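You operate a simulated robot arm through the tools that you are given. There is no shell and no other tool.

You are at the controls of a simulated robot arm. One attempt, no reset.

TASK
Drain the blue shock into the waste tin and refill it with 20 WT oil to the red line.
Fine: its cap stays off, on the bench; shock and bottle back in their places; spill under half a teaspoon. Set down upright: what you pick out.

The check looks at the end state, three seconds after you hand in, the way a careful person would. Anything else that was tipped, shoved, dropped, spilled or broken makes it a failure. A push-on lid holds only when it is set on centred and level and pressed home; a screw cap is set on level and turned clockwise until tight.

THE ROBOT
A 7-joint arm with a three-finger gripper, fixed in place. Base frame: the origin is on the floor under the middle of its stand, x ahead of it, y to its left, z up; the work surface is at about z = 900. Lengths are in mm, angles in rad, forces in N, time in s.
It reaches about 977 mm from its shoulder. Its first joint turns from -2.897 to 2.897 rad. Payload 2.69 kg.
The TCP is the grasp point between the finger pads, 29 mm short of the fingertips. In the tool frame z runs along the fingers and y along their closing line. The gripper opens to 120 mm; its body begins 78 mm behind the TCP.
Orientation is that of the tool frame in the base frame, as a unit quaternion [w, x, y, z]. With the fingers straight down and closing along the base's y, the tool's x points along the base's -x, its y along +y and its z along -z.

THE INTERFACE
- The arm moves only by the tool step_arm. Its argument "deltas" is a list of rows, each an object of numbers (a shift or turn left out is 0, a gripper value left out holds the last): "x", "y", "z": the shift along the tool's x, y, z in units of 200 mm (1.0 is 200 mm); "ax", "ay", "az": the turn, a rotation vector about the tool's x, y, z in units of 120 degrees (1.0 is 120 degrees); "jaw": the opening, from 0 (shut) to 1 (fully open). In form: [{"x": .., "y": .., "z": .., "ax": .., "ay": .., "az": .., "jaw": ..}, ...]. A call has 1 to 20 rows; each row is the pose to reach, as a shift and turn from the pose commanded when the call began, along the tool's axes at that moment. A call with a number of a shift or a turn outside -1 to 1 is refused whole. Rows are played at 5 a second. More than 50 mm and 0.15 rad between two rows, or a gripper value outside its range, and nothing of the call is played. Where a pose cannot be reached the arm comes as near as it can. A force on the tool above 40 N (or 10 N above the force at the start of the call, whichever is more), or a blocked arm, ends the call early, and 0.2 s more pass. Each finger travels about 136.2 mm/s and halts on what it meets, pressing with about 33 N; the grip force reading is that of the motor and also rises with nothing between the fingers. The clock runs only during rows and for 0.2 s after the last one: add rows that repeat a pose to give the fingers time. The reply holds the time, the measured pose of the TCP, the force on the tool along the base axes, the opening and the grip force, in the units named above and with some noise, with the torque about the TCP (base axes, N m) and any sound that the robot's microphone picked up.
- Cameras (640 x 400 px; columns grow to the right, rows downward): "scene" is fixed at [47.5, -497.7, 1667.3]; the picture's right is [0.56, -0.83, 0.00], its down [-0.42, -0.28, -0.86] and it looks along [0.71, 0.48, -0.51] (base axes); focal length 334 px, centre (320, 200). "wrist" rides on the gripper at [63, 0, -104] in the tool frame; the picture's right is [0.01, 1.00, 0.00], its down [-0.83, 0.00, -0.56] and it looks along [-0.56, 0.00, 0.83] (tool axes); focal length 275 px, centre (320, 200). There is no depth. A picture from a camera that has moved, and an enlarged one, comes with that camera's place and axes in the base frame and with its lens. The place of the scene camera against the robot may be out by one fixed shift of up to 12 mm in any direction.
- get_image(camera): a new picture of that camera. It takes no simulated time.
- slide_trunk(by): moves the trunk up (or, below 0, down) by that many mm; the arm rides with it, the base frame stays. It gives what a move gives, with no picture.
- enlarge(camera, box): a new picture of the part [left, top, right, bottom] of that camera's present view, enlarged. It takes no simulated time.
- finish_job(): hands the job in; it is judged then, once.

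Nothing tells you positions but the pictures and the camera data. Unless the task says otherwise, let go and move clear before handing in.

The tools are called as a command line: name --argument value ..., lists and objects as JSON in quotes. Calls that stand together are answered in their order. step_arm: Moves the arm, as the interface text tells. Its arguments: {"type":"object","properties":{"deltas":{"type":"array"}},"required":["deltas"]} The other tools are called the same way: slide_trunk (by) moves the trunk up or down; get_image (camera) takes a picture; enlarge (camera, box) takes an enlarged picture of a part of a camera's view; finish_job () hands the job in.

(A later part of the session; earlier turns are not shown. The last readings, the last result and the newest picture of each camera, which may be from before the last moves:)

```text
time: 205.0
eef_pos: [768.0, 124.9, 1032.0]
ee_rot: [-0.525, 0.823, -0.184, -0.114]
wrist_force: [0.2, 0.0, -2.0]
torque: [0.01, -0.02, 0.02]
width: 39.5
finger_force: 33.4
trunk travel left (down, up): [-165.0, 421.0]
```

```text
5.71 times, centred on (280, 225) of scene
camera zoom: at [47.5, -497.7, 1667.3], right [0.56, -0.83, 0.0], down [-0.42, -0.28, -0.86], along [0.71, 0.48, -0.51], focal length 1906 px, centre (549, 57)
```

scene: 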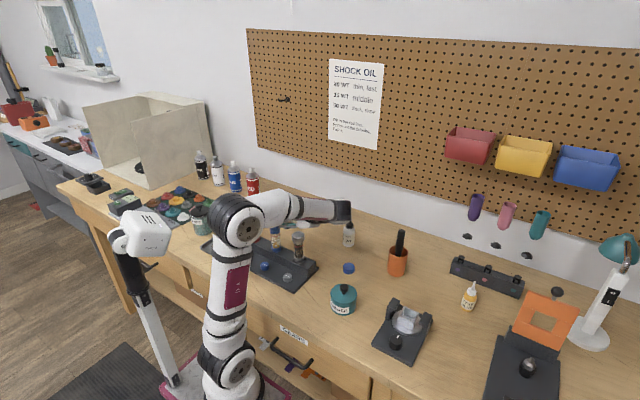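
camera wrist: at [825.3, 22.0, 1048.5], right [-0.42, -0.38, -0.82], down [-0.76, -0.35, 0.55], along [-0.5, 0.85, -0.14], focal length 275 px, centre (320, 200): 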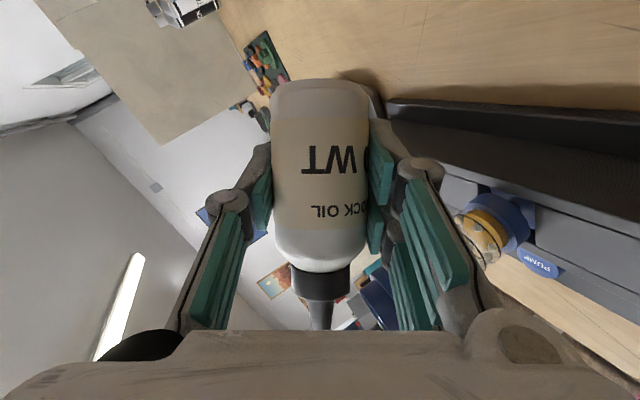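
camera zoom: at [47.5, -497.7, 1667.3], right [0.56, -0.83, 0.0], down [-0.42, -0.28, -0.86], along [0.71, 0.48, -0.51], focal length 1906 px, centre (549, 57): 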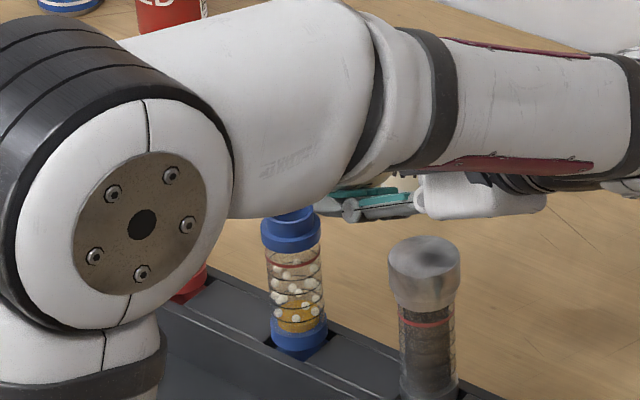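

Now I can see the tube and red line while pouring. Rolling back to the pour angle over the neck and checking alignment immediately.

step_arm --deltas '[{"x": -0.001, "y": -0.024, "z": 0.008, "az": -0.052}, {"x": -0.003, "y": -0.048, "z": 0.017, "az": -0.104}, {"x": -0.004, "y": -0.072, "z": 0.025, "az": -0.15}]'

enlarge --camera "wrist" --box '[300, 200, 460, 340]'

enlarge --camera "scene" --box '[260, 205, 300, 245]'

```text
time: 205.8
eef_pos: [775.7, 137.1, 1041.4]
ee_rot: [-0.537, 0.841, -0.053, -0.032]
wrist_force: [0.2, -0.5, -1.1]
torque: [0.0, 0.02, -0.02]
width: 39.6
finger_force: 33.0
trunk travel left (down, up): [-165.0, 421.0]
```

```text
2.86 times, centred on (380, 270) of wrist
camera zoom: at [836.1, 40.0, 1078.8], right [-0.12, -0.42, -0.9], down [-0.83, -0.46, 0.32], along [-0.55, 0.78, -0.29], focal length 786 px, centre (149, 0)
```

zoom: 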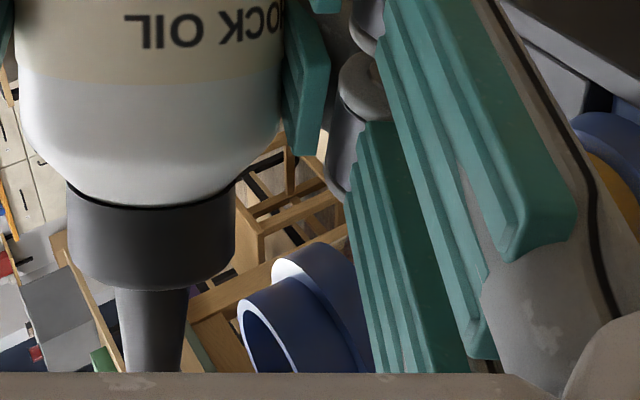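

```text
10.00 times, centred on (280, 225) of scene
camera zoom: at [47.5, -497.7, 1667.3], right [0.56, -0.83, 0.0], down [-0.42, -0.28, -0.86], along [0.71, 0.48, -0.51], focal length 3336 px, centre (720, -50)
```

zoom: 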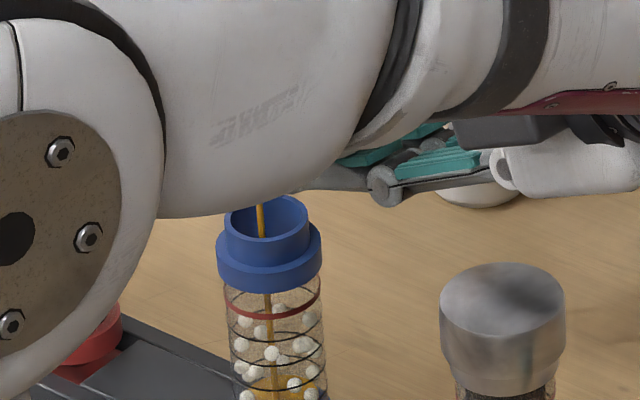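

The stream is plainly visible falling straight into the neck. I'll hold here and watch the level rise.

step_arm --deltas '[{"x": 0}, {"x": 0}, {"x": 0}, {"x": 0}]'

enlarge --camera "scene" --box '[260, 215, 300, 255]'

```text
time: 206.8
eef_pos: [775.5, 135.7, 1041.7]
ee_rot: [-0.537, 0.841, -0.054, -0.032]
wrist_force: [-0.5, -0.2, -1.1]
torque: [0.02, 0.0, -0.04]
width: 39.6
finger_force: 32.9
trunk travel left (down, up): [-165.0, 421.0]
```

```text
10.00 times, centred on (280, 235) of scene
camera zoom: at [47.5, -497.7, 1667.3], right [0.56, -0.83, 0.0], down [-0.42, -0.28, -0.86], along [0.71, 0.48, -0.51], focal length 3336 px, centre (720, -150)
```

zoom: 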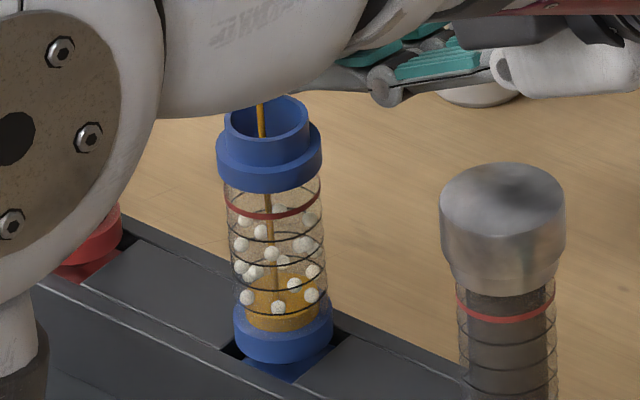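

enlarge --camera "scene" --box '[268, 228, 288, 248]'

```text
16.00 times, centred on (278, 238) of scene
camera zoom: at [47.5, -497.7, 1667.3], right [0.56, -0.83, 0.0], down [-0.42, -0.28, -0.86], along [0.71, 0.48, -0.51], focal length 5338 px, centre (992, -408)
```

zoom: 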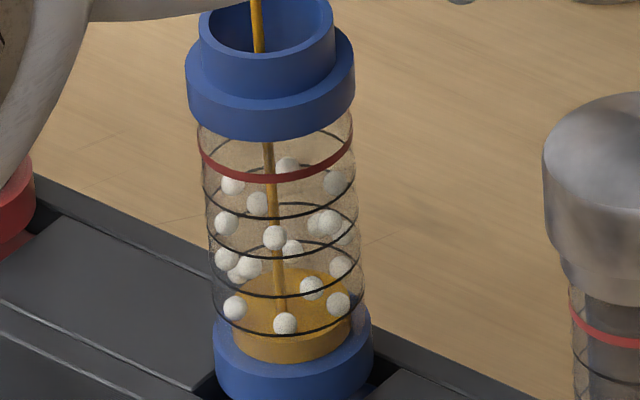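

The level is still about 39 mm below the red line, rising roughly 2–3 mm/s, with the stream clean and centred. I'll keep pouring in short holds.

step_arm --deltas '[{"x": 0}, {"x": 0}, {"x": 0}, {"x": 0}, {"x": 0}, {"x": 0}, {"x": 0}, {"x": 0}, {"x": 0}, {"x": 0}, {"x": 0}, {"x": 0}, {"x": 0}, {"x": 0}, {"x": 0}]'

enlarge --camera "scene" --box '[268, 228, 288, 248]'

```text
time: 210.0
eef_pos: [774.5, 136.3, 1041.5]
ee_rot: [-0.537, 0.841, -0.054, -0.031]
wrist_force: [0.1, -0.5, -1.2]
torque: [0.0, 0.03, 0.0]
width: 39.1
finger_force: 33.0
trunk travel left (down, up): [-165.0, 421.0]
```

```text
16.00 times, centred on (278, 238) of scene
camera zoom: at [47.5, -497.7, 1667.3], right [0.56, -0.83, 0.0], down [-0.42, -0.28, -0.86], along [0.71, 0.48, -0.51], focal length 5338 px, centre (992, -408)
```

zoom: 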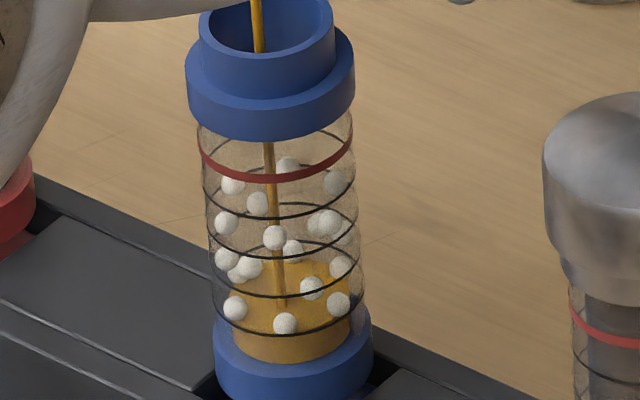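

The level is rising steadily. I'll tip slightly more to quicken the flow, keeping the nozzle tip fixed over the neck.

step_arm --deltas '[{"x": -0.002, "y": -0.022, "z": 0.002, "az": -0.033}, {"x": -0.004, "y": -0.0435, "z": 0.005, "az": -0.067}, {"x": -0.0065, "y": -0.0653, "z": 0.007, "az": -0.1}, {"x": -0.0065, "y": -0.0653, "z": 0.007, "az": -0.1}, {"x": -0.0065, "y": -0.0653, "z": 0.007, "az": -0.1}]'

enlarge --camera "scene" --box '[268, 223, 288, 243]'

```text
time: 211.2
eef_pos: [776.6, 144.7, 1053.7]
ee_rot: [-0.538, 0.842, 0.035, 0.026]
wrist_force: [0.1, 0.3, -1.1]
torque: [0.01, 0.02, 0.0]
width: 39.4
finger_force: 32.7
trunk travel left (down, up): [-165.0, 421.0]
```

```text
16.00 times, centred on (278, 233) of scene
camera zoom: at [47.5, -497.7, 1667.3], right [0.56, -0.83, 0.0], down [-0.42, -0.28, -0.86], along [0.71, 0.48, -0.51], focal length 5338 px, centre (992, -328)
```

zoom: 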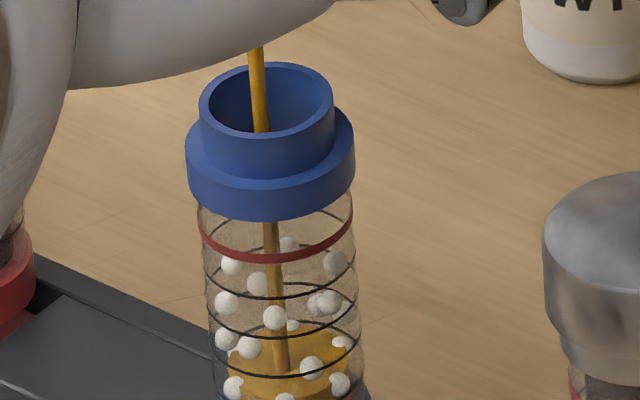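

The thicker stream still falls squarely into the neck. Continuing with short holds.

step_arm --deltas '[{"x": 0}, {"x": 0}, {"x": 0}, {"x": 0}, {"x": 0}]'

enlarge --camera "scene" --box '[268, 228, 288, 248]'

```text
time: 212.4
eef_pos: [776.2, 144.0, 1053.8]
ee_rot: [-0.538, 0.842, 0.034, 0.025]
wrist_force: [0.9, -0.7, -0.9]
torque: [0.03, 0.0, 0.02]
width: 39.5
finger_force: 32.9
trunk travel left (down, up): [-165.0, 421.0]
```

```text
16.00 times, centred on (278, 238) of scene
camera zoom: at [47.5, -497.7, 1667.3], right [0.56, -0.83, 0.0], down [-0.42, -0.28, -0.86], along [0.71, 0.48, -0.51], focal length 5338 px, centre (992, -408)
```

zoom: 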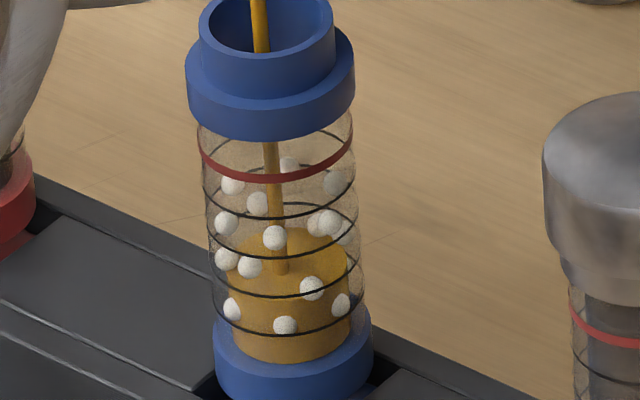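

step_arm --deltas '[{"x": 0}, {"x": 0}, {"x": 0}, {"x": 0}, {"x": 0}, {"x": 0}, {"x": 0}, {"x": 0}, {"x": 0}, {"x": 0}]'

enlarge --camera "scene" --box '[268, 228, 288, 248]'

```text
time: 214.6
eef_pos: [775.8, 143.6, 1054.2]
ee_rot: [-0.538, 0.842, 0.034, 0.025]
wrist_force: [-0.2, 0.6, -1.5]
torque: [0.0, 0.03, 0.01]
width: 39.9
finger_force: 33.0
trunk travel left (down, up): [-165.0, 421.0]
```

```text
16.00 times, centred on (278, 238) of scene
camera zoom: at [47.5, -497.7, 1667.3], right [0.56, -0.83, 0.0], down [-0.42, -0.28, -0.86], along [0.71, 0.48, -0.51], focal length 5338 px, centre (992, -408)
```

zoom: 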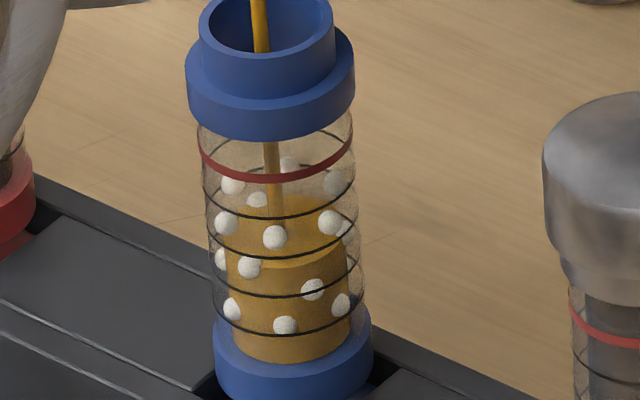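

Rising at about 3.6 mm/s now, with roughly 21 mm to go. I'll hold for four more seconds, then slow down.

step_arm --deltas '[{"x": 0}, {"x": 0}, {"x": 0}, {"x": 0}, {"x": 0}, {"x": 0}, {"x": 0}, {"x": 0}, {"x": 0}, {"x": 0}, {"x": 0}, {"x": 0}, {"x": 0}, {"x": 0}, {"x": 0}, {"x": 0}, {"x": 0}]'

enlarge --camera "scene" --box '[268, 228, 288, 248]'

```text
time: 218.2
eef_pos: [776.3, 143.9, 1053.6]
ee_rot: [-0.538, 0.842, 0.034, 0.024]
wrist_force: [-0.6, 0.1, -0.9]
torque: [0.01, 0.01, 0.03]
width: 39.3
finger_force: 33.3
trunk travel left (down, up): [-165.0, 421.0]
```

```text
16.00 times, centred on (278, 238) of scene
camera zoom: at [47.5, -497.7, 1667.3], right [0.56, -0.83, 0.0], down [-0.42, -0.28, -0.86], along [0.71, 0.48, -0.51], focal length 5338 px, centre (992, -408)
```

zoom: 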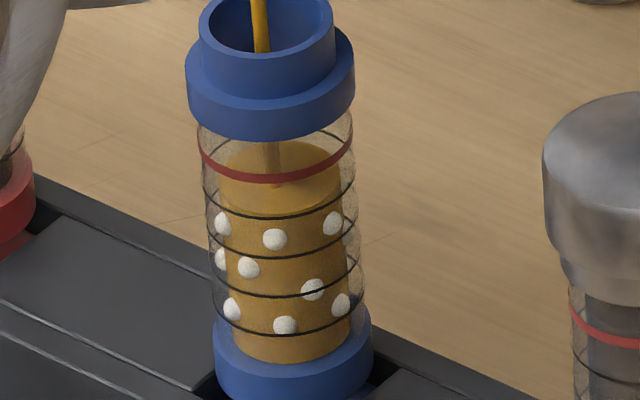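

About 9 mm to go. A shorter hold now.

step_arm --deltas '[{"x": 0}, {"x": 0}, {"x": 0}, {"x": 0}, {"x": 0}, {"x": 0}, {"x": 0}]'

enlarge --camera "scene" --box '[268, 225, 288, 245]'

```text
time: 219.8
eef_pos: [776.6, 142.5, 1053.1]
ee_rot: [-0.537, 0.842, 0.035, 0.024]
wrist_force: [-0.8, 0.0, -1.0]
torque: [0.0, -0.04, -0.01]
width: 39.5
finger_force: 33.2
trunk travel left (down, up): [-165.0, 421.0]
```

```text
16.00 times, centred on (278, 235) of scene
camera zoom: at [47.5, -497.7, 1667.3], right [0.56, -0.83, 0.0], down [-0.42, -0.28, -0.86], along [0.71, 0.48, -0.51], focal length 5338 px, centre (992, -360)
```

zoom: 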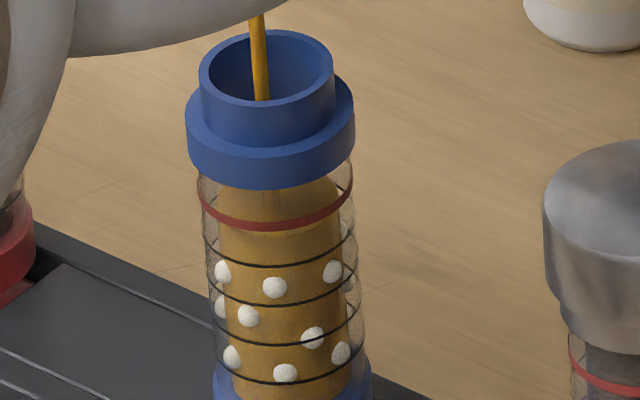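

enlarge --camera "scene" --box '[271, 228, 287, 240]'

```text
16.00 times, centred on (279, 234) of scene
camera zoom: at [47.5, -497.7, 1667.3], right [0.56, -0.83, 0.0], down [-0.42, -0.28, -0.86], along [0.71, 0.48, -0.51], focal length 5338 px, centre (976, -344)
```

zoom: 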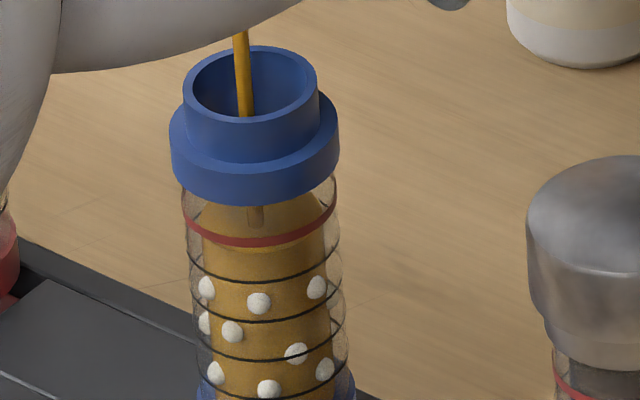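

About 4 mm below the line. I'll stop here for now by rolling back with the tip kept over the neck, then let it settle and inspect the level and bubbles.

step_arm --deltas '[{"x": -0.012, "y": 0.036, "z": -0.005, "az": 0.0625}, {"x": -0.0235, "y": 0.072, "z": -0.011, "az": 0.125}, {"x": -0.035, "y": 0.108, "z": -0.016, "az": 0.1875}, {"x": -0.047, "y": 0.1443, "z": -0.0215, "az": 0.25}, {"x": -0.047, "y": 0.1443, "z": -0.0215, "az": 0.25}, {"x": -0.047, "y": 0.1443, "z": -0.0215, "az": 0.25}]'

enlarge --camera "scene" --box '[268, 228, 288, 248]'

enlarge --camera "scene" --box '[230, 180, 330, 270]'

```text
time: 221.2
eef_pos: [769.0, 127.7, 1027.6]
ee_rot: [-0.525, 0.822, -0.185, -0.116]
wrist_force: [-0.4, -0.3, -0.7]
torque: [0.0, 0.02, -0.03]
width: 39.9
finger_force: 32.7
trunk travel left (down, up): [-165.0, 421.0]
```

```text
16.00 times, centred on (278, 238) of scene
camera zoom: at [47.5, -497.7, 1667.3], right [0.56, -0.83, 0.0], down [-0.42, -0.28, -0.86], along [0.71, 0.48, -0.51], focal length 5338 px, centre (992, -408)
```

zoom: 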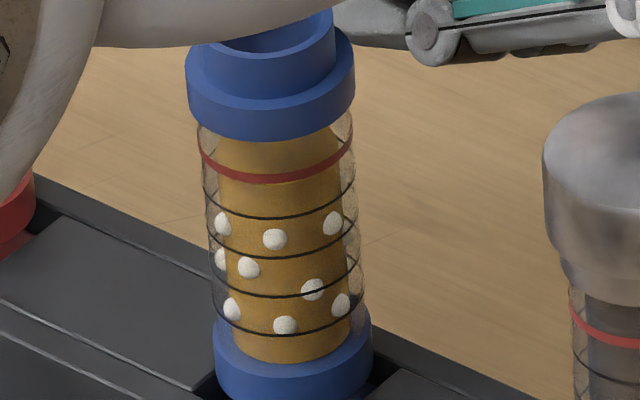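

```text
4.44 times, centred on (280, 225) of scene
camera zoom: at [47.5, -497.7, 1667.3], right [0.56, -0.83, 0.0], down [-0.42, -0.28, -0.86], along [0.71, 0.48, -0.51], focal length 1483 px, centre (498, 89)
```

zoom: 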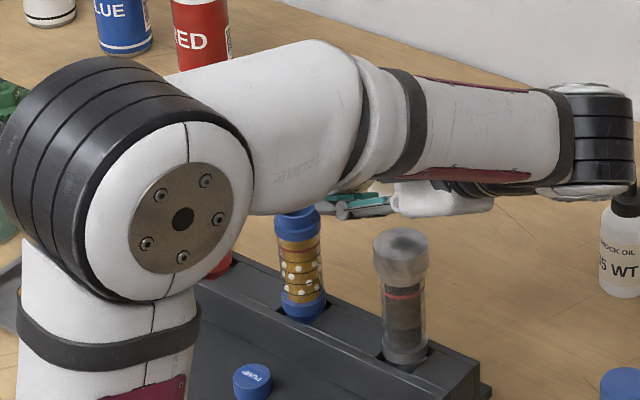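

The level now sits about 3 mm below the red line, so there is room to trim after the bubbles are pumped out. I'll raise the bottle, bring it upright, and return it to its spot.

step_arm --deltas '[{"x": -0.029, "y": -0.061, "z": -0.032}, {"x": -0.0574, "y": -0.123, "z": -0.0634}, {"x": -0.063, "y": -0.165, "z": -0.086, "az": 0.0677}, {"x": -0.068, "y": -0.207, "z": -0.109, "az": 0.1354}, {"x": -0.073, "y": -0.249, "z": -0.132, "az": 0.203}, {"x": -0.078, "y": -0.291, "z": -0.155, "az": 0.271}, {"x": -0.083, "y": -0.333, "z": -0.178, "az": 0.3386}, {"x": -0.088, "y": -0.376, "z": -0.2, "az": 0.406}, {"x": -0.093, "y": -0.418, "z": -0.224, "az": 0.474}, {"x": -0.0985, "y": -0.46, "z": -0.247, "az": 0.5417}, {"x": -0.0985, "y": -0.46, "z": -0.247, "az": 0.5417}]'

get_image --camera "scene"

get_image --camera "wrist"

```text
time: 223.6
eef_pos: [790.1, 121.6, 1132.7]
ee_rot: [0.381, -0.594, 0.598, 0.38]
wrist_force: [-0.6, 0.7, -1.6]
torque: [0.04, -0.02, 0.04]
width: 39.6
finger_force: 33.0
trunk travel left (down, up): [-165.0, 421.0]
```

```text
taken
```

scene: 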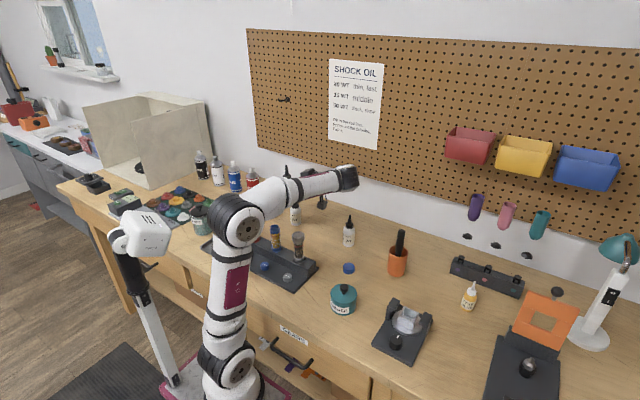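

```text
taken
camera wrist: at [788.6, 1.0, 1119.6], right [-1.0, 0.0, 0.0], down [0.0, -0.15, 0.99], along [0.0, 0.99, 0.15], focal length 275 px, centre (320, 200)
```

wrist: 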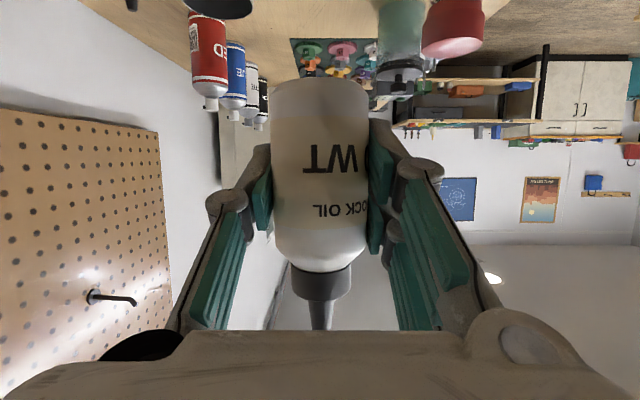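

step_arm --deltas '[{"x": -0.12, "z": -0.056}, {"x": -0.24, "z": -0.113}, {"x": -0.3624, "z": -0.169}, {"x": -0.3624, "z": -0.169}]'

slide_trunk --by -150

enlarge --camera "scene" --box '[268, 228, 288, 248]'

get_image --camera "scene"

```text
time: 224.6
eef_pos: [791.4, 121.5, 1212.5]
ee_rot: [0.382, -0.594, 0.598, 0.379]
wrist_force: [-0.3, 0.1, -0.7]
torque: [0.03, 0.0, -0.02]
width: 39.1
finger_force: 32.8
trunk travel left (down, up): [-165.0, 421.0]
```

```text
time: 226.4
eef_pos: [788.4, 122.4, 1063.8]
ee_rot: [0.382, -0.594, 0.598, 0.379]
wrist_force: [-0.5, -1.0, -1.6]
torque: [0.0, -0.01, -0.03]
width: 39.7
finger_force: 33.4
trunk travel left (down, up): [-15.0, 571.0]
```

```text
16.00 times, centred on (278, 238) of scene
camera zoom: at [47.5, -497.7, 1667.3], right [0.56, -0.83, 0.0], down [-0.42, -0.28, -0.86], along [0.71, 0.48, -0.51], focal length 5338 px, centre (992, -408)
```

zoom: 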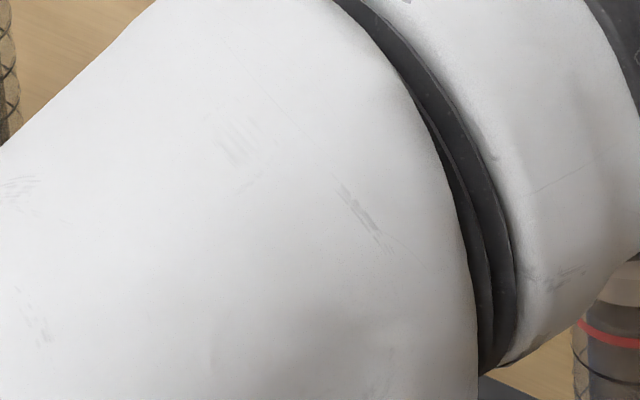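

```text
taken
```

scene: 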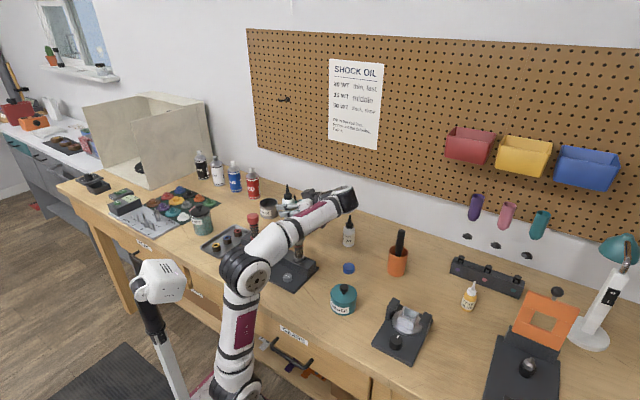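

step_arm --deltas '[{"x": -0.06, "y": -0.03, "z": -0.05, "ax": 0.0196, "az": 0.0092}, {"x": -0.08, "y": -0.09, "z": -0.085, "ax": 0.0589, "az": 0.0275}, {"x": -0.09, "y": -0.15, "z": -0.12, "ax": 0.0982, "az": 0.0458}, {"x": -0.1, "y": -0.21, "z": -0.155, "ax": 0.1374, "az": 0.0641}, {"x": -0.107, "y": -0.27, "z": -0.19, "ax": 0.1767, "az": 0.0824}, {"x": -0.114, "y": -0.33, "z": -0.225, "ax": 0.216, "az": 0.1007}, {"x": -0.121, "y": -0.39, "z": -0.257, "ax": 0.2552, "az": 0.119}, {"x": -0.128, "y": -0.45, "z": -0.29, "ax": 0.2945, "az": 0.1373}, {"x": -0.135, "y": -0.52, "z": -0.322, "ax": 0.3435, "az": 0.1602}, {"x": -0.1423, "y": -0.5895, "z": -0.357, "ax": 0.3926, "az": 0.1831}, {"x": -0.1423, "y": -0.5895, "z": -0.357, "ax": 0.3926, "az": 0.1831}, {"x": -0.1423, "y": -0.5895, "z": -0.357, "ax": 0.3926, "az": 0.1831}]'

get_image --camera "wrist"

get_image --camera "scene"

```text
time: 229.0
eef_pos: [908.6, 66.6, 1117.9]
ee_rot: [0.509, -0.271, 0.798, 0.173]
wrist_force: [-0.7, 0.5, -0.5]
torque: [-0.02, 0.02, -0.01]
width: 39.4
finger_force: 33.2
trunk travel left (down, up): [-15.0, 571.0]
```

```text
taken
camera wrist: at [811.0, -5.6, 1104.6], right [-0.61, 0.79, 0.0], down [-0.12, -0.09, 0.99], along [0.78, 0.61, 0.15], focal length 275 px, centre (320, 200)
```

wrist: 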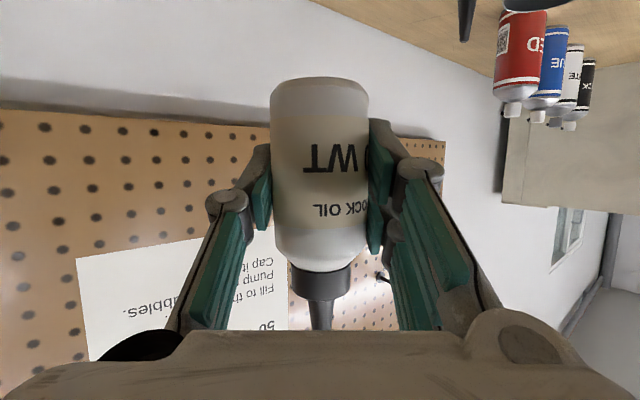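

```text
taken
```

scene: 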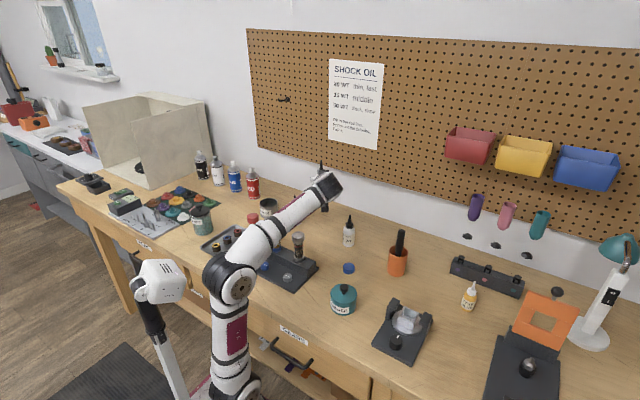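

step_arm --deltas '[{"x": -0.0025, "y": 0.013, "z": 0.005}, {"x": 0.15, "y": 0.013, "z": 0.076}, {"x": 0.3, "y": 0.013, "z": 0.146}, {"x": 0.45, "y": 0.013, "z": 0.216}, {"x": 0.6, "y": 0.013, "z": 0.286}, {"x": 0.7, "y": 0.013, "z": 0.333}, {"x": 0.76, "y": 0.013, "z": 0.361}, {"x": 0.785, "y": 0.013, "z": 0.3725}, {"x": 0.785, "y": 0.013, "z": 0.3725}]'

get_image --camera "wrist"

```text
time: 231.0
eef_pos: [907.3, 71.9, 943.6]
ee_rot: [0.508, -0.273, 0.798, 0.174]
wrist_force: [0.2, -0.6, -1.2]
torque: [-0.01, 0.02, 0.0]
width: 39.7
finger_force: 33.0
trunk travel left (down, up): [-15.0, 571.0]
```

```text
taken
camera wrist: at [810.3, -1.3, 931.0], right [-0.61, 0.79, 0.0], down [-0.12, -0.09, 0.99], along [0.78, 0.61, 0.15], focal length 275 px, centre (320, 200)
```

wrist: 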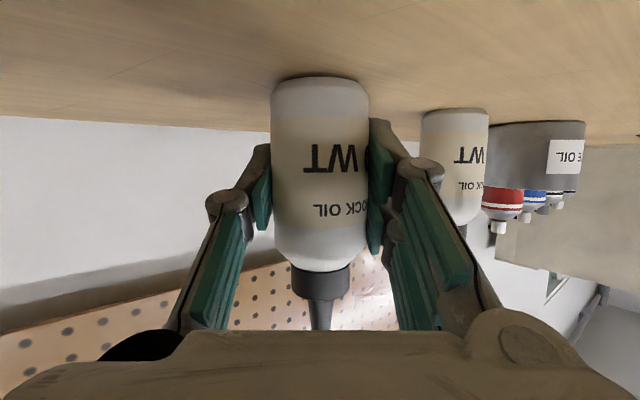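

step_arm --deltas '[{"x": 0.002, "y": -0.006, "z": -0.004}, {"x": 0.008, "y": -0.006, "z": -0.001}, {"x": 0.013, "y": -0.006, "z": 0.001}, {"x": 0.013, "y": -0.006, "z": 0.001}]'

```text
time: 232.0
eef_pos: [907.0, 68.2, 941.4]
ee_rot: [0.509, -0.272, 0.798, 0.174]
wrist_force: [0.0, -0.5, 0.8]
torque: [0.05, 0.03, 0.05]
width: 39.8
finger_force: 32.7
trunk travel left (down, up): [-15.0, 571.0]
```

step_arm --deltas '[{"x": 0.0035, "z": 0.0016}, {"x": 0.0035, "z": 0.0016}]'

step_arm --deltas '[{"jaw": 0.36}, {"jaw": 0.4}, {"jaw": 0.45}, {"jaw": 0.5}, {"jaw": 0.5}]'

get_image --camera "wrist"

```text
time: 232.6
eef_pos: [906.8, 69.1, 941.5]
ee_rot: [0.509, -0.271, 0.799, 0.172]
wrist_force: [2.4, -0.4, 6.9]
torque: [0.08, -0.07, -0.04]
width: 39.6
finger_force: 33.0
trunk travel left (down, up): [-15.0, 571.0]
```

```text
time: 233.8
eef_pos: [905.9, 69.2, 940.9]
ee_rot: [0.508, -0.272, 0.799, 0.173]
wrist_force: [-0.4, -0.6, -0.3]
torque: [0.02, 0.0, -0.01]
width: 59.9
finger_force: 0.0
trunk travel left (down, up): [-15.0, 571.0]
```

```text
taken
camera wrist: at [810.0, -3.4, 928.1], right [-0.61, 0.79, 0.0], down [-0.12, -0.09, 0.99], along [0.78, 0.61, 0.15], focal length 275 px, centre (320, 200)
```

wrist: 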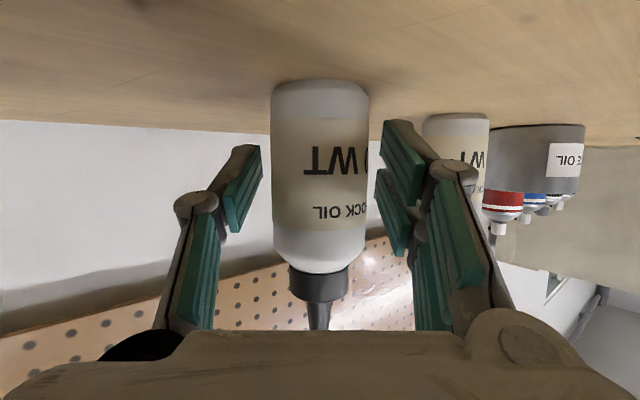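

The bottle stands upright in its place. I'll back out and go look at the blue shock's level from the front, at red-line height.

step_arm --deltas '[{"z": -0.12}, {"z": -0.3}, {"z": -0.48}, {"z": -0.6, "x": -0.1}, {"z": -0.7, "x": -0.3}, {"z": -0.75, "x": -0.5}, {"z": -0.75, "x": -0.5}]'

enlarge --camera "scene" --box '[230, 170, 390, 290]'

```text
time: 235.4
eef_pos: [831.8, 11.7, 1094.9]
ee_rot: [0.509, -0.272, 0.798, 0.174]
wrist_force: [-0.1, 0.5, -0.1]
torque: [0.02, 0.03, 0.0]
width: 59.9
finger_force: 0.1
trunk travel left (down, up): [-15.0, 571.0]
```

```text
3.33 times, centred on (310, 230) of scene
camera zoom: at [47.5, -497.7, 1667.3], right [0.56, -0.83, 0.0], down [-0.42, -0.28, -0.86], along [0.71, 0.48, -0.51], focal length 1112 px, centre (353, 100)
```

zoom: 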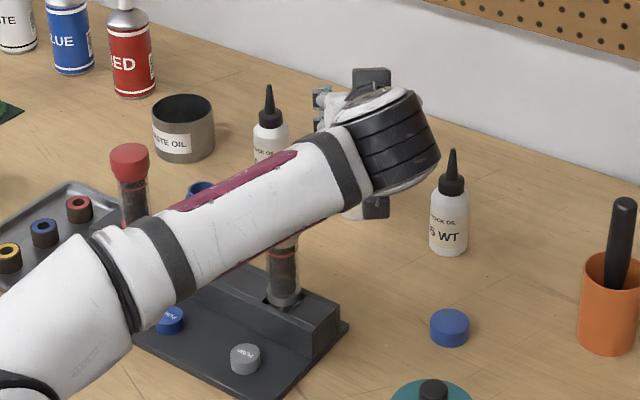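

step_arm --deltas '[{"x": 0.0, "y": -0.015, "z": -0.15}, {"x": 0.03, "y": -0.03, "z": -0.3}, {"x": 0.05, "y": -0.04, "z": -0.4035}, {"x": 0.11, "y": 0.12, "z": -0.486, "ax": 0.012, "az": 0.0056}, {"x": 0.17, "y": 0.28, "z": -0.57, "ax": 0.024, "az": 0.0113}, {"x": 0.23, "y": 0.43, "z": -0.65, "ax": 0.036, "az": 0.017}, {"x": 0.29, "y": 0.59, "z": -0.73, "ax": 0.048, "az": 0.0226}, {"x": 0.353, "y": 0.746, "z": -0.8163, "ax": 0.0604, "az": 0.0282}, {"x": 0.353, "y": 0.746, "z": -0.8163, "ax": 0.0604, "az": 0.0282}]'

get_image --camera "wrist"

get_image --camera "scene"

```text
time: 237.4
eef_pos: [601.6, 19.3, 1100.8]
ee_rot: [0.519, -0.217, 0.815, 0.139]
wrist_force: [0.1, -0.3, 0.3]
torque: [0.0, -0.02, 0.02]
width: 60.0
finger_force: 0.1
trunk travel left (down, up): [-15.0, 571.0]
```

```text
taken
camera wrist: at [494.8, -38.5, 1086.9], right [-0.5, 0.87, 0.0], down [-0.13, -0.07, 0.99], along [0.86, 0.49, 0.15], focal length 275 px, centre (320, 200)
```

wrist: 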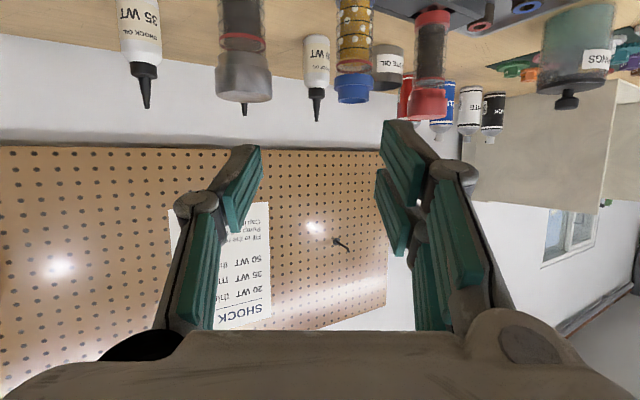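

```text
taken
```

scene: 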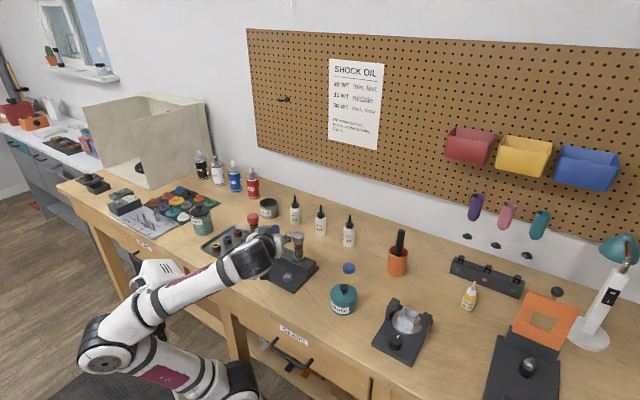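

step_arm --deltas '[{"x": 0.12, "z": 0.056}, {"x": 0.24, "z": 0.112}, {"x": 0.3575, "z": 0.168}, {"x": 0.3575, "z": 0.168}]'

enlarge --camera "wrist" --box '[310, 60, 410, 220]'

get_image --camera "wrist"

```text
time: 238.4
eef_pos: [602.2, 19.8, 1020.4]
ee_rot: [0.521, -0.216, 0.814, 0.139]
wrist_force: [0.0, -0.5, 0.9]
torque: [-0.02, 0.0, -0.02]
width: 60.0
finger_force: 0.1
trunk travel left (down, up): [-15.0, 571.0]
```

```text
2.50 times, centred on (360, 140) of wrist
camera zoom: at [496.7, -38.8, 1007.0], right [-0.5, 0.87, 0.0], down [-0.13, -0.07, 0.99], along [0.86, 0.49, 0.15], focal length 688 px, centre (220, 350)
```

zoom: 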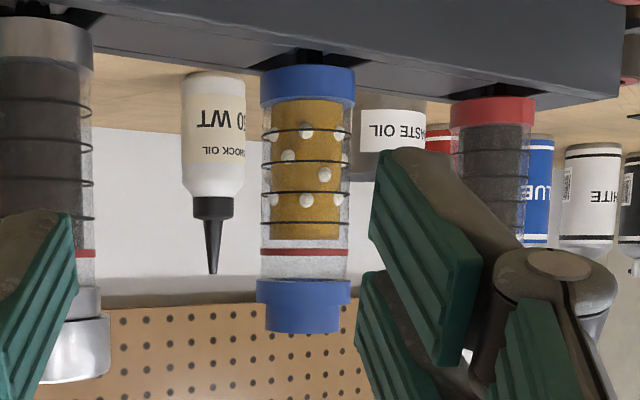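

```text
taken
camera wrist: at [496.7, -38.8, 1007.0], right [-0.5, 0.87, 0.0], down [-0.13, -0.07, 0.99], along [0.86, 0.49, 0.15], focal length 275 px, centre (320, 200)
```

wrist: 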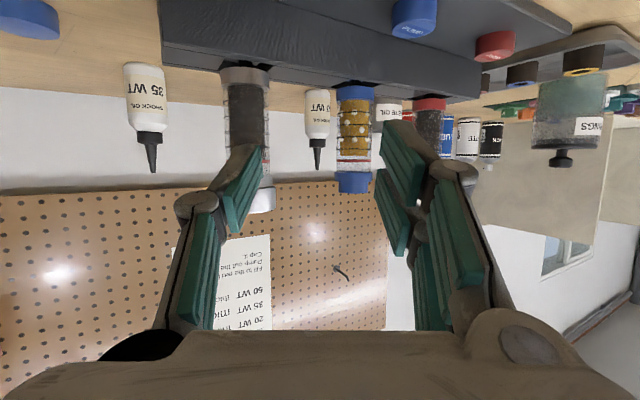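

From the side, the oil stands about 4 mm below the red line, with bubbles still in it. I'll press the blue PUMP button next to purge them. First I'll raise the hand, close the fingers and tilt them down.

step_arm --deltas '[{"x": -0.15, "y": 0.03, "z": -0.05, "jaw": 0.3}, {"x": -0.3, "y": 0.08, "z": -0.09, "jaw": 0}, {"x": -0.439, "y": 0.13, "z": -0.1235, "jaw": 0}, {"x": -0.439, "y": 0.13, "z": -0.1235, "ay": 0.0625, "jaw": 0}, {"x": -0.439, "y": 0.13, "z": -0.1235, "ay": 0.125, "jaw": 0}, {"x": -0.439, "y": 0.13, "z": -0.1235, "ay": 0.1875, "jaw": 0}, {"x": -0.439, "y": 0.13, "z": -0.1235, "ay": 0.25, "jaw": 0}, {"x": -0.439, "y": 0.13, "z": -0.1235, "ay": 0.25, "jaw": 0}]'

get_image --camera "wrist"

enlarge --camera "scene" --box '[190, 160, 350, 300]'

```text
time: 240.2
eef_pos: [599.9, 51.5, 1112.3]
ee_rot: [0.29, -0.245, 0.922, 0.077]
wrist_force: [-0.2, 0.3, 0.9]
torque: [0.0, -0.01, 0.01]
width: 0.1
finger_force: 28.4
trunk travel left (down, up): [-15.0, 571.0]
```

```text
taken
camera wrist: at [503.2, -2.5, 1160.5], right [-0.5, 0.87, 0.0], down [0.31, 0.18, 0.93], along [0.81, 0.47, -0.36], focal length 275 px, centre (320, 200)
```

wrist: 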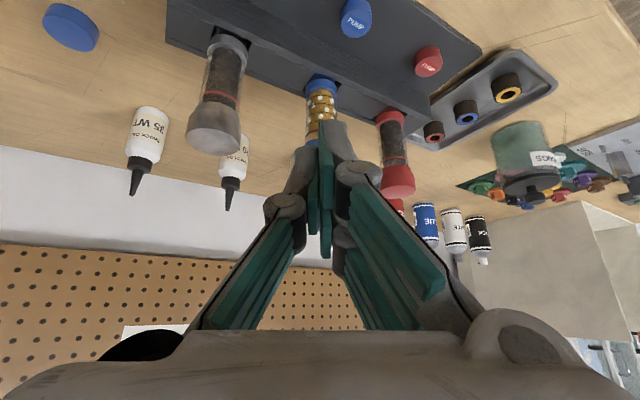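

```text
2.86 times, centred on (270, 230) of scene
camera zoom: at [47.5, -497.7, 1667.3], right [0.56, -0.83, 0.0], down [-0.42, -0.28, -0.86], along [0.71, 0.48, -0.51], focal length 953 px, centre (463, 114)
```

zoom: 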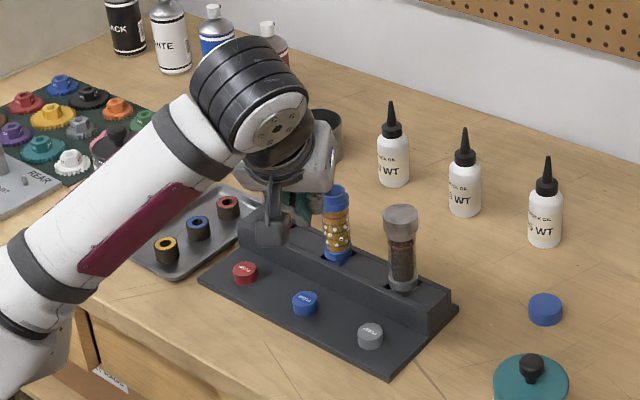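

step_arm --deltas '[{"x": 0.0144, "y": 0.035, "z": 0.146}, {"x": 0.0288, "y": 0.071, "z": 0.291}, {"x": 0.043, "y": 0.106, "z": 0.437}, {"x": 0.0575, "y": 0.1415, "z": 0.5825}, {"x": 0.0575, "y": 0.1415, "z": 0.5825}]'

get_image --camera "wrist"

enlarge --camera "scene" --box '[220, 190, 330, 300]'

```text
time: 241.4
eef_pos: [648.4, 89.3, 1001.9]
ee_rot: [0.275, -0.243, 0.922, 0.124]
wrist_force: [0.3, 0.7, 0.3]
torque: [0.0, -0.03, 0.0]
width: 0.1
finger_force: 29.3
trunk travel left (down, up): [-15.0, 571.0]
```

```text
taken
camera wrist: at [555.7, 30.2, 1050.8], right [-0.52, 0.85, 0.09], down [0.36, 0.12, 0.93], along [0.78, 0.52, -0.36], focal length 275 px, centre (320, 200)
```

wrist: 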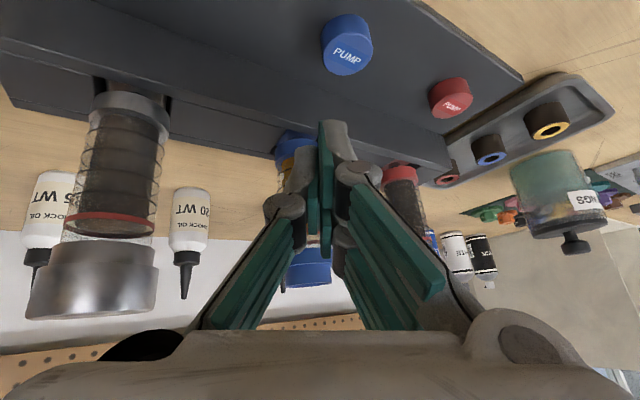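

```text
3.64 times, centred on (275, 245) of scene
camera zoom: at [47.5, -497.7, 1667.3], right [0.56, -0.83, 0.0], down [-0.42, -0.28, -0.86], along [0.71, 0.48, -0.51], focal length 1213 px, centre (484, 36)
```

zoom: 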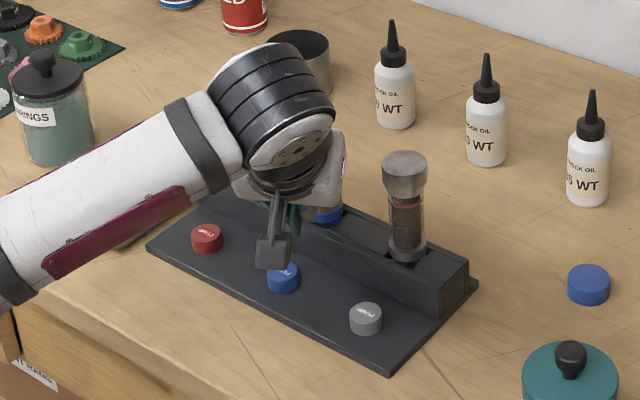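

The arm was being deflected in this folded posture (the head unit again), so I'll back out. With the trunk raised and the hand vertical, as I did for the cap, this spot is easy to reach.

step_arm --deltas '[{"x": -0.0144, "y": -0.035, "z": -0.146}, {"x": -0.0288, "y": -0.071, "z": -0.291}, {"x": -0.043, "y": -0.106, "z": -0.437}, {"x": -0.0575, "y": -0.1415, "z": -0.5825}, {"x": -0.0575, "y": -0.1415, "z": -0.5825}]'

slide_trunk --by 180

get_image --camera "scene"

```text
time: 242.6
eef_pos: [595.2, 62.5, 1113.6]
ee_rot: [0.292, -0.258, 0.918, 0.075]
wrist_force: [0.3, -0.4, -0.4]
torque: [0.0, -0.02, -0.01]
width: 0.0
finger_force: 28.9
trunk travel left (down, up): [-15.0, 571.0]
```

```text
time: 244.6
eef_pos: [593.0, 71.5, 1292.3]
ee_rot: [0.29, -0.279, 0.912, 0.083]
wrist_force: [-0.5, 0.2, 0.0]
torque: [0.04, 0.02, -0.01]
width: 0.0
finger_force: 28.7
trunk travel left (down, up): [-195.0, 391.0]
```

```text
taken
```

scene: 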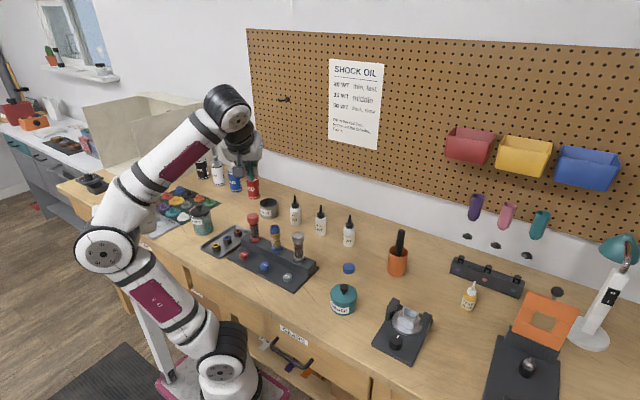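

step_arm --deltas '[{"x": -0.033, "y": -0.163, "z": 0.025}, {"x": -0.066, "y": -0.326, "z": 0.05}, {"x": -0.098, "y": -0.489, "z": 0.075}, {"x": -0.131, "y": -0.652, "z": 0.1}, {"x": -0.131, "y": -0.652, "z": 0.1}]'

get_image --camera "scene"

```text
time: 245.8
eef_pos: [694.8, -47.7, 1290.1]
ee_rot: [0.291, -0.244, 0.922, 0.077]
wrist_force: [0.1, 0.5, -0.6]
torque: [0.01, 0.0, 0.0]
width: 0.1
finger_force: 28.4
trunk travel left (down, up): [-195.0, 391.0]
```

```text
taken
```

scene: 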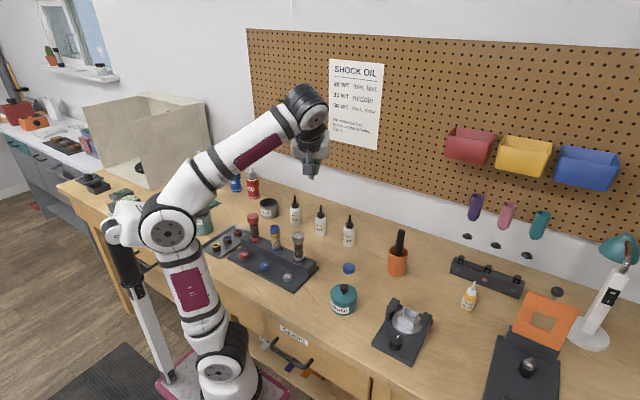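

Free again. Rotating the hand to point straight down here, then I'll go over the PUMP button.

step_arm --deltas '[{"ax": 0.0126, "ay": 0.0476, "az": 0.04}, {"ax": 0.0252, "ay": 0.0951, "az": 0.08}, {"ax": 0.0378, "ay": 0.1427, "az": 0.12}, {"ax": 0.0503, "ay": 0.19, "az": 0.16}, {"ax": 0.063, "ay": 0.238, "az": 0.2}, {"ax": 0.0755, "ay": 0.2854, "az": 0.2393}, {"ax": 0.0755, "ay": 0.2854, "az": 0.2393}]'

get_image --camera "wrist"

get_image --camera "scene"

```text
time: 247.4
eef_pos: [691.5, -46.1, 1226.0]
ee_rot: [0.001, 0.0, 1.0, -0.001]
wrist_force: [0.0, 0.2, 0.3]
torque: [0.02, 0.0, 0.02]
width: 0.0
finger_force: 28.6
out of reach, approached as far as the arm can: row 5, 6, 7
trunk travel left (down, up): [-195.0, 391.0]
```

```text
taken
camera wrist: at [627.2, -44.5, 1330.9], right [0.0, 1.0, 0.0], down [0.83, 0.0, 0.56], along [0.56, 0.0, -0.83], focal length 275 px, centre (320, 200)
```

wrist: 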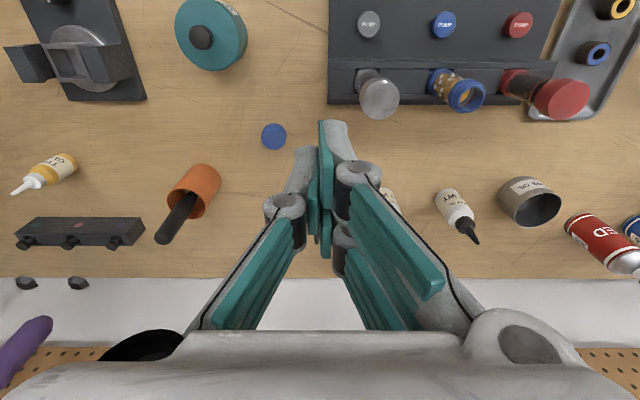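

```text
taken
```

scene: 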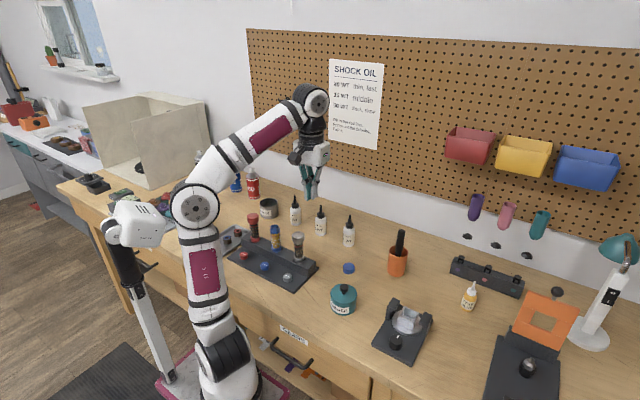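

step_arm --deltas '[{"x": 0.1, "y": 0.15}, {"x": 0.2, "y": 0.3}, {"x": 0.2975, "y": 0.45, "z": 0.1}, {"x": 0.2975, "y": 0.6, "z": 0.2}, {"x": 0.2975, "y": 0.7, "z": 0.35}, {"x": 0.2975, "y": 0.787, "z": 0.55}, {"x": 0.2975, "y": 0.787, "z": 0.7}, {"x": 0.2975, "y": 0.787, "z": 0.83}, {"x": 0.2975, "y": 0.787, "z": 0.83}]'

get_image --camera "wrist"

enlarge --camera "scene" --box '[190, 160, 340, 300]'

```text
time: 248.2
eef_pos: [650.3, -36.7, 1200.1]
ee_rot: [-0.019, 0.011, 0.994, 0.106]
wrist_force: [-0.3, -0.1, -0.2]
torque: [-0.03, 0.0, 0.02]
width: 0.1
finger_force: 29.0
trunk travel left (down, up): [-195.0, 391.0]
stopped in row 3: the arm was blocked; the commanded pose is now the measured one
```

```text
taken
camera wrist: at [591.0, -56.8, 1304.3], right [0.02, 0.98, 0.21], down [0.85, -0.13, 0.51], along [0.53, 0.17, -0.83], focal length 275 px, centre (320, 200)
```

wrist: 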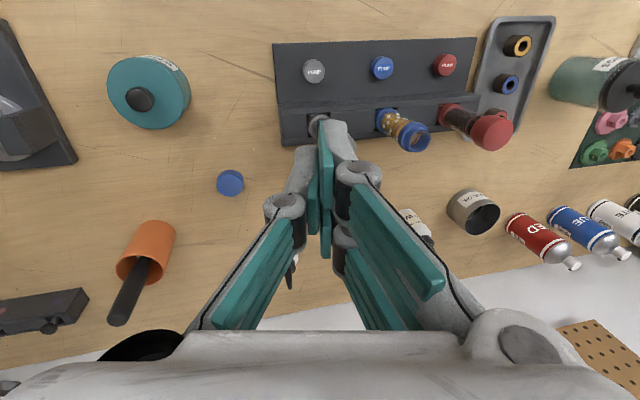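

```text
2.86 times, centred on (265, 230) of scene
camera zoom: at [47.5, -497.7, 1667.3], right [0.56, -0.83, 0.0], down [-0.42, -0.28, -0.86], along [0.71, 0.48, -0.51], focal length 953 px, centre (477, 114)
```

zoom: 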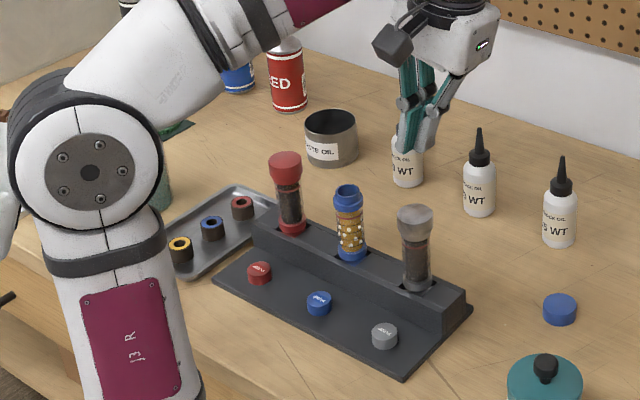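

Same obstruction. At the original trunk height the vertical hand had no such problem, so I'll restore that height first.

step_arm --deltas '[{"y": -0.1}, {"y": -0.2}, {"y": -0.2}]'

slide_trunk --by 180

get_image --camera "scene"

```text
time: 249.0
eef_pos: [650.3, -73.3, 1192.1]
ee_rot: [-0.02, 0.008, 0.994, 0.105]
wrist_force: [-0.6, -0.2, 0.3]
torque: [0.05, 0.03, 0.01]
width: 0.0
finger_force: 28.7
trunk travel left (down, up): [-195.0, 391.0]
```

```text
time: 251.0
eef_pos: [650.3, -73.3, 1372.1]
ee_rot: [-0.021, 0.008, 0.994, 0.106]
wrist_force: [-0.5, 0.7, -0.2]
torque: [0.03, 0.02, -0.05]
width: 0.1
finger_force: 28.6
trunk travel left (down, up): [-375.0, 211.0]
```

```text
taken
```

scene: 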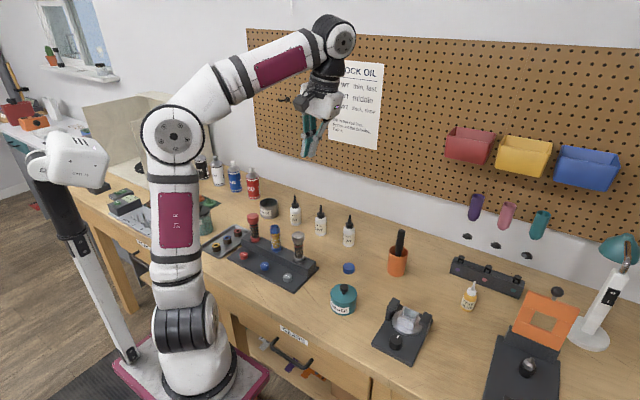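

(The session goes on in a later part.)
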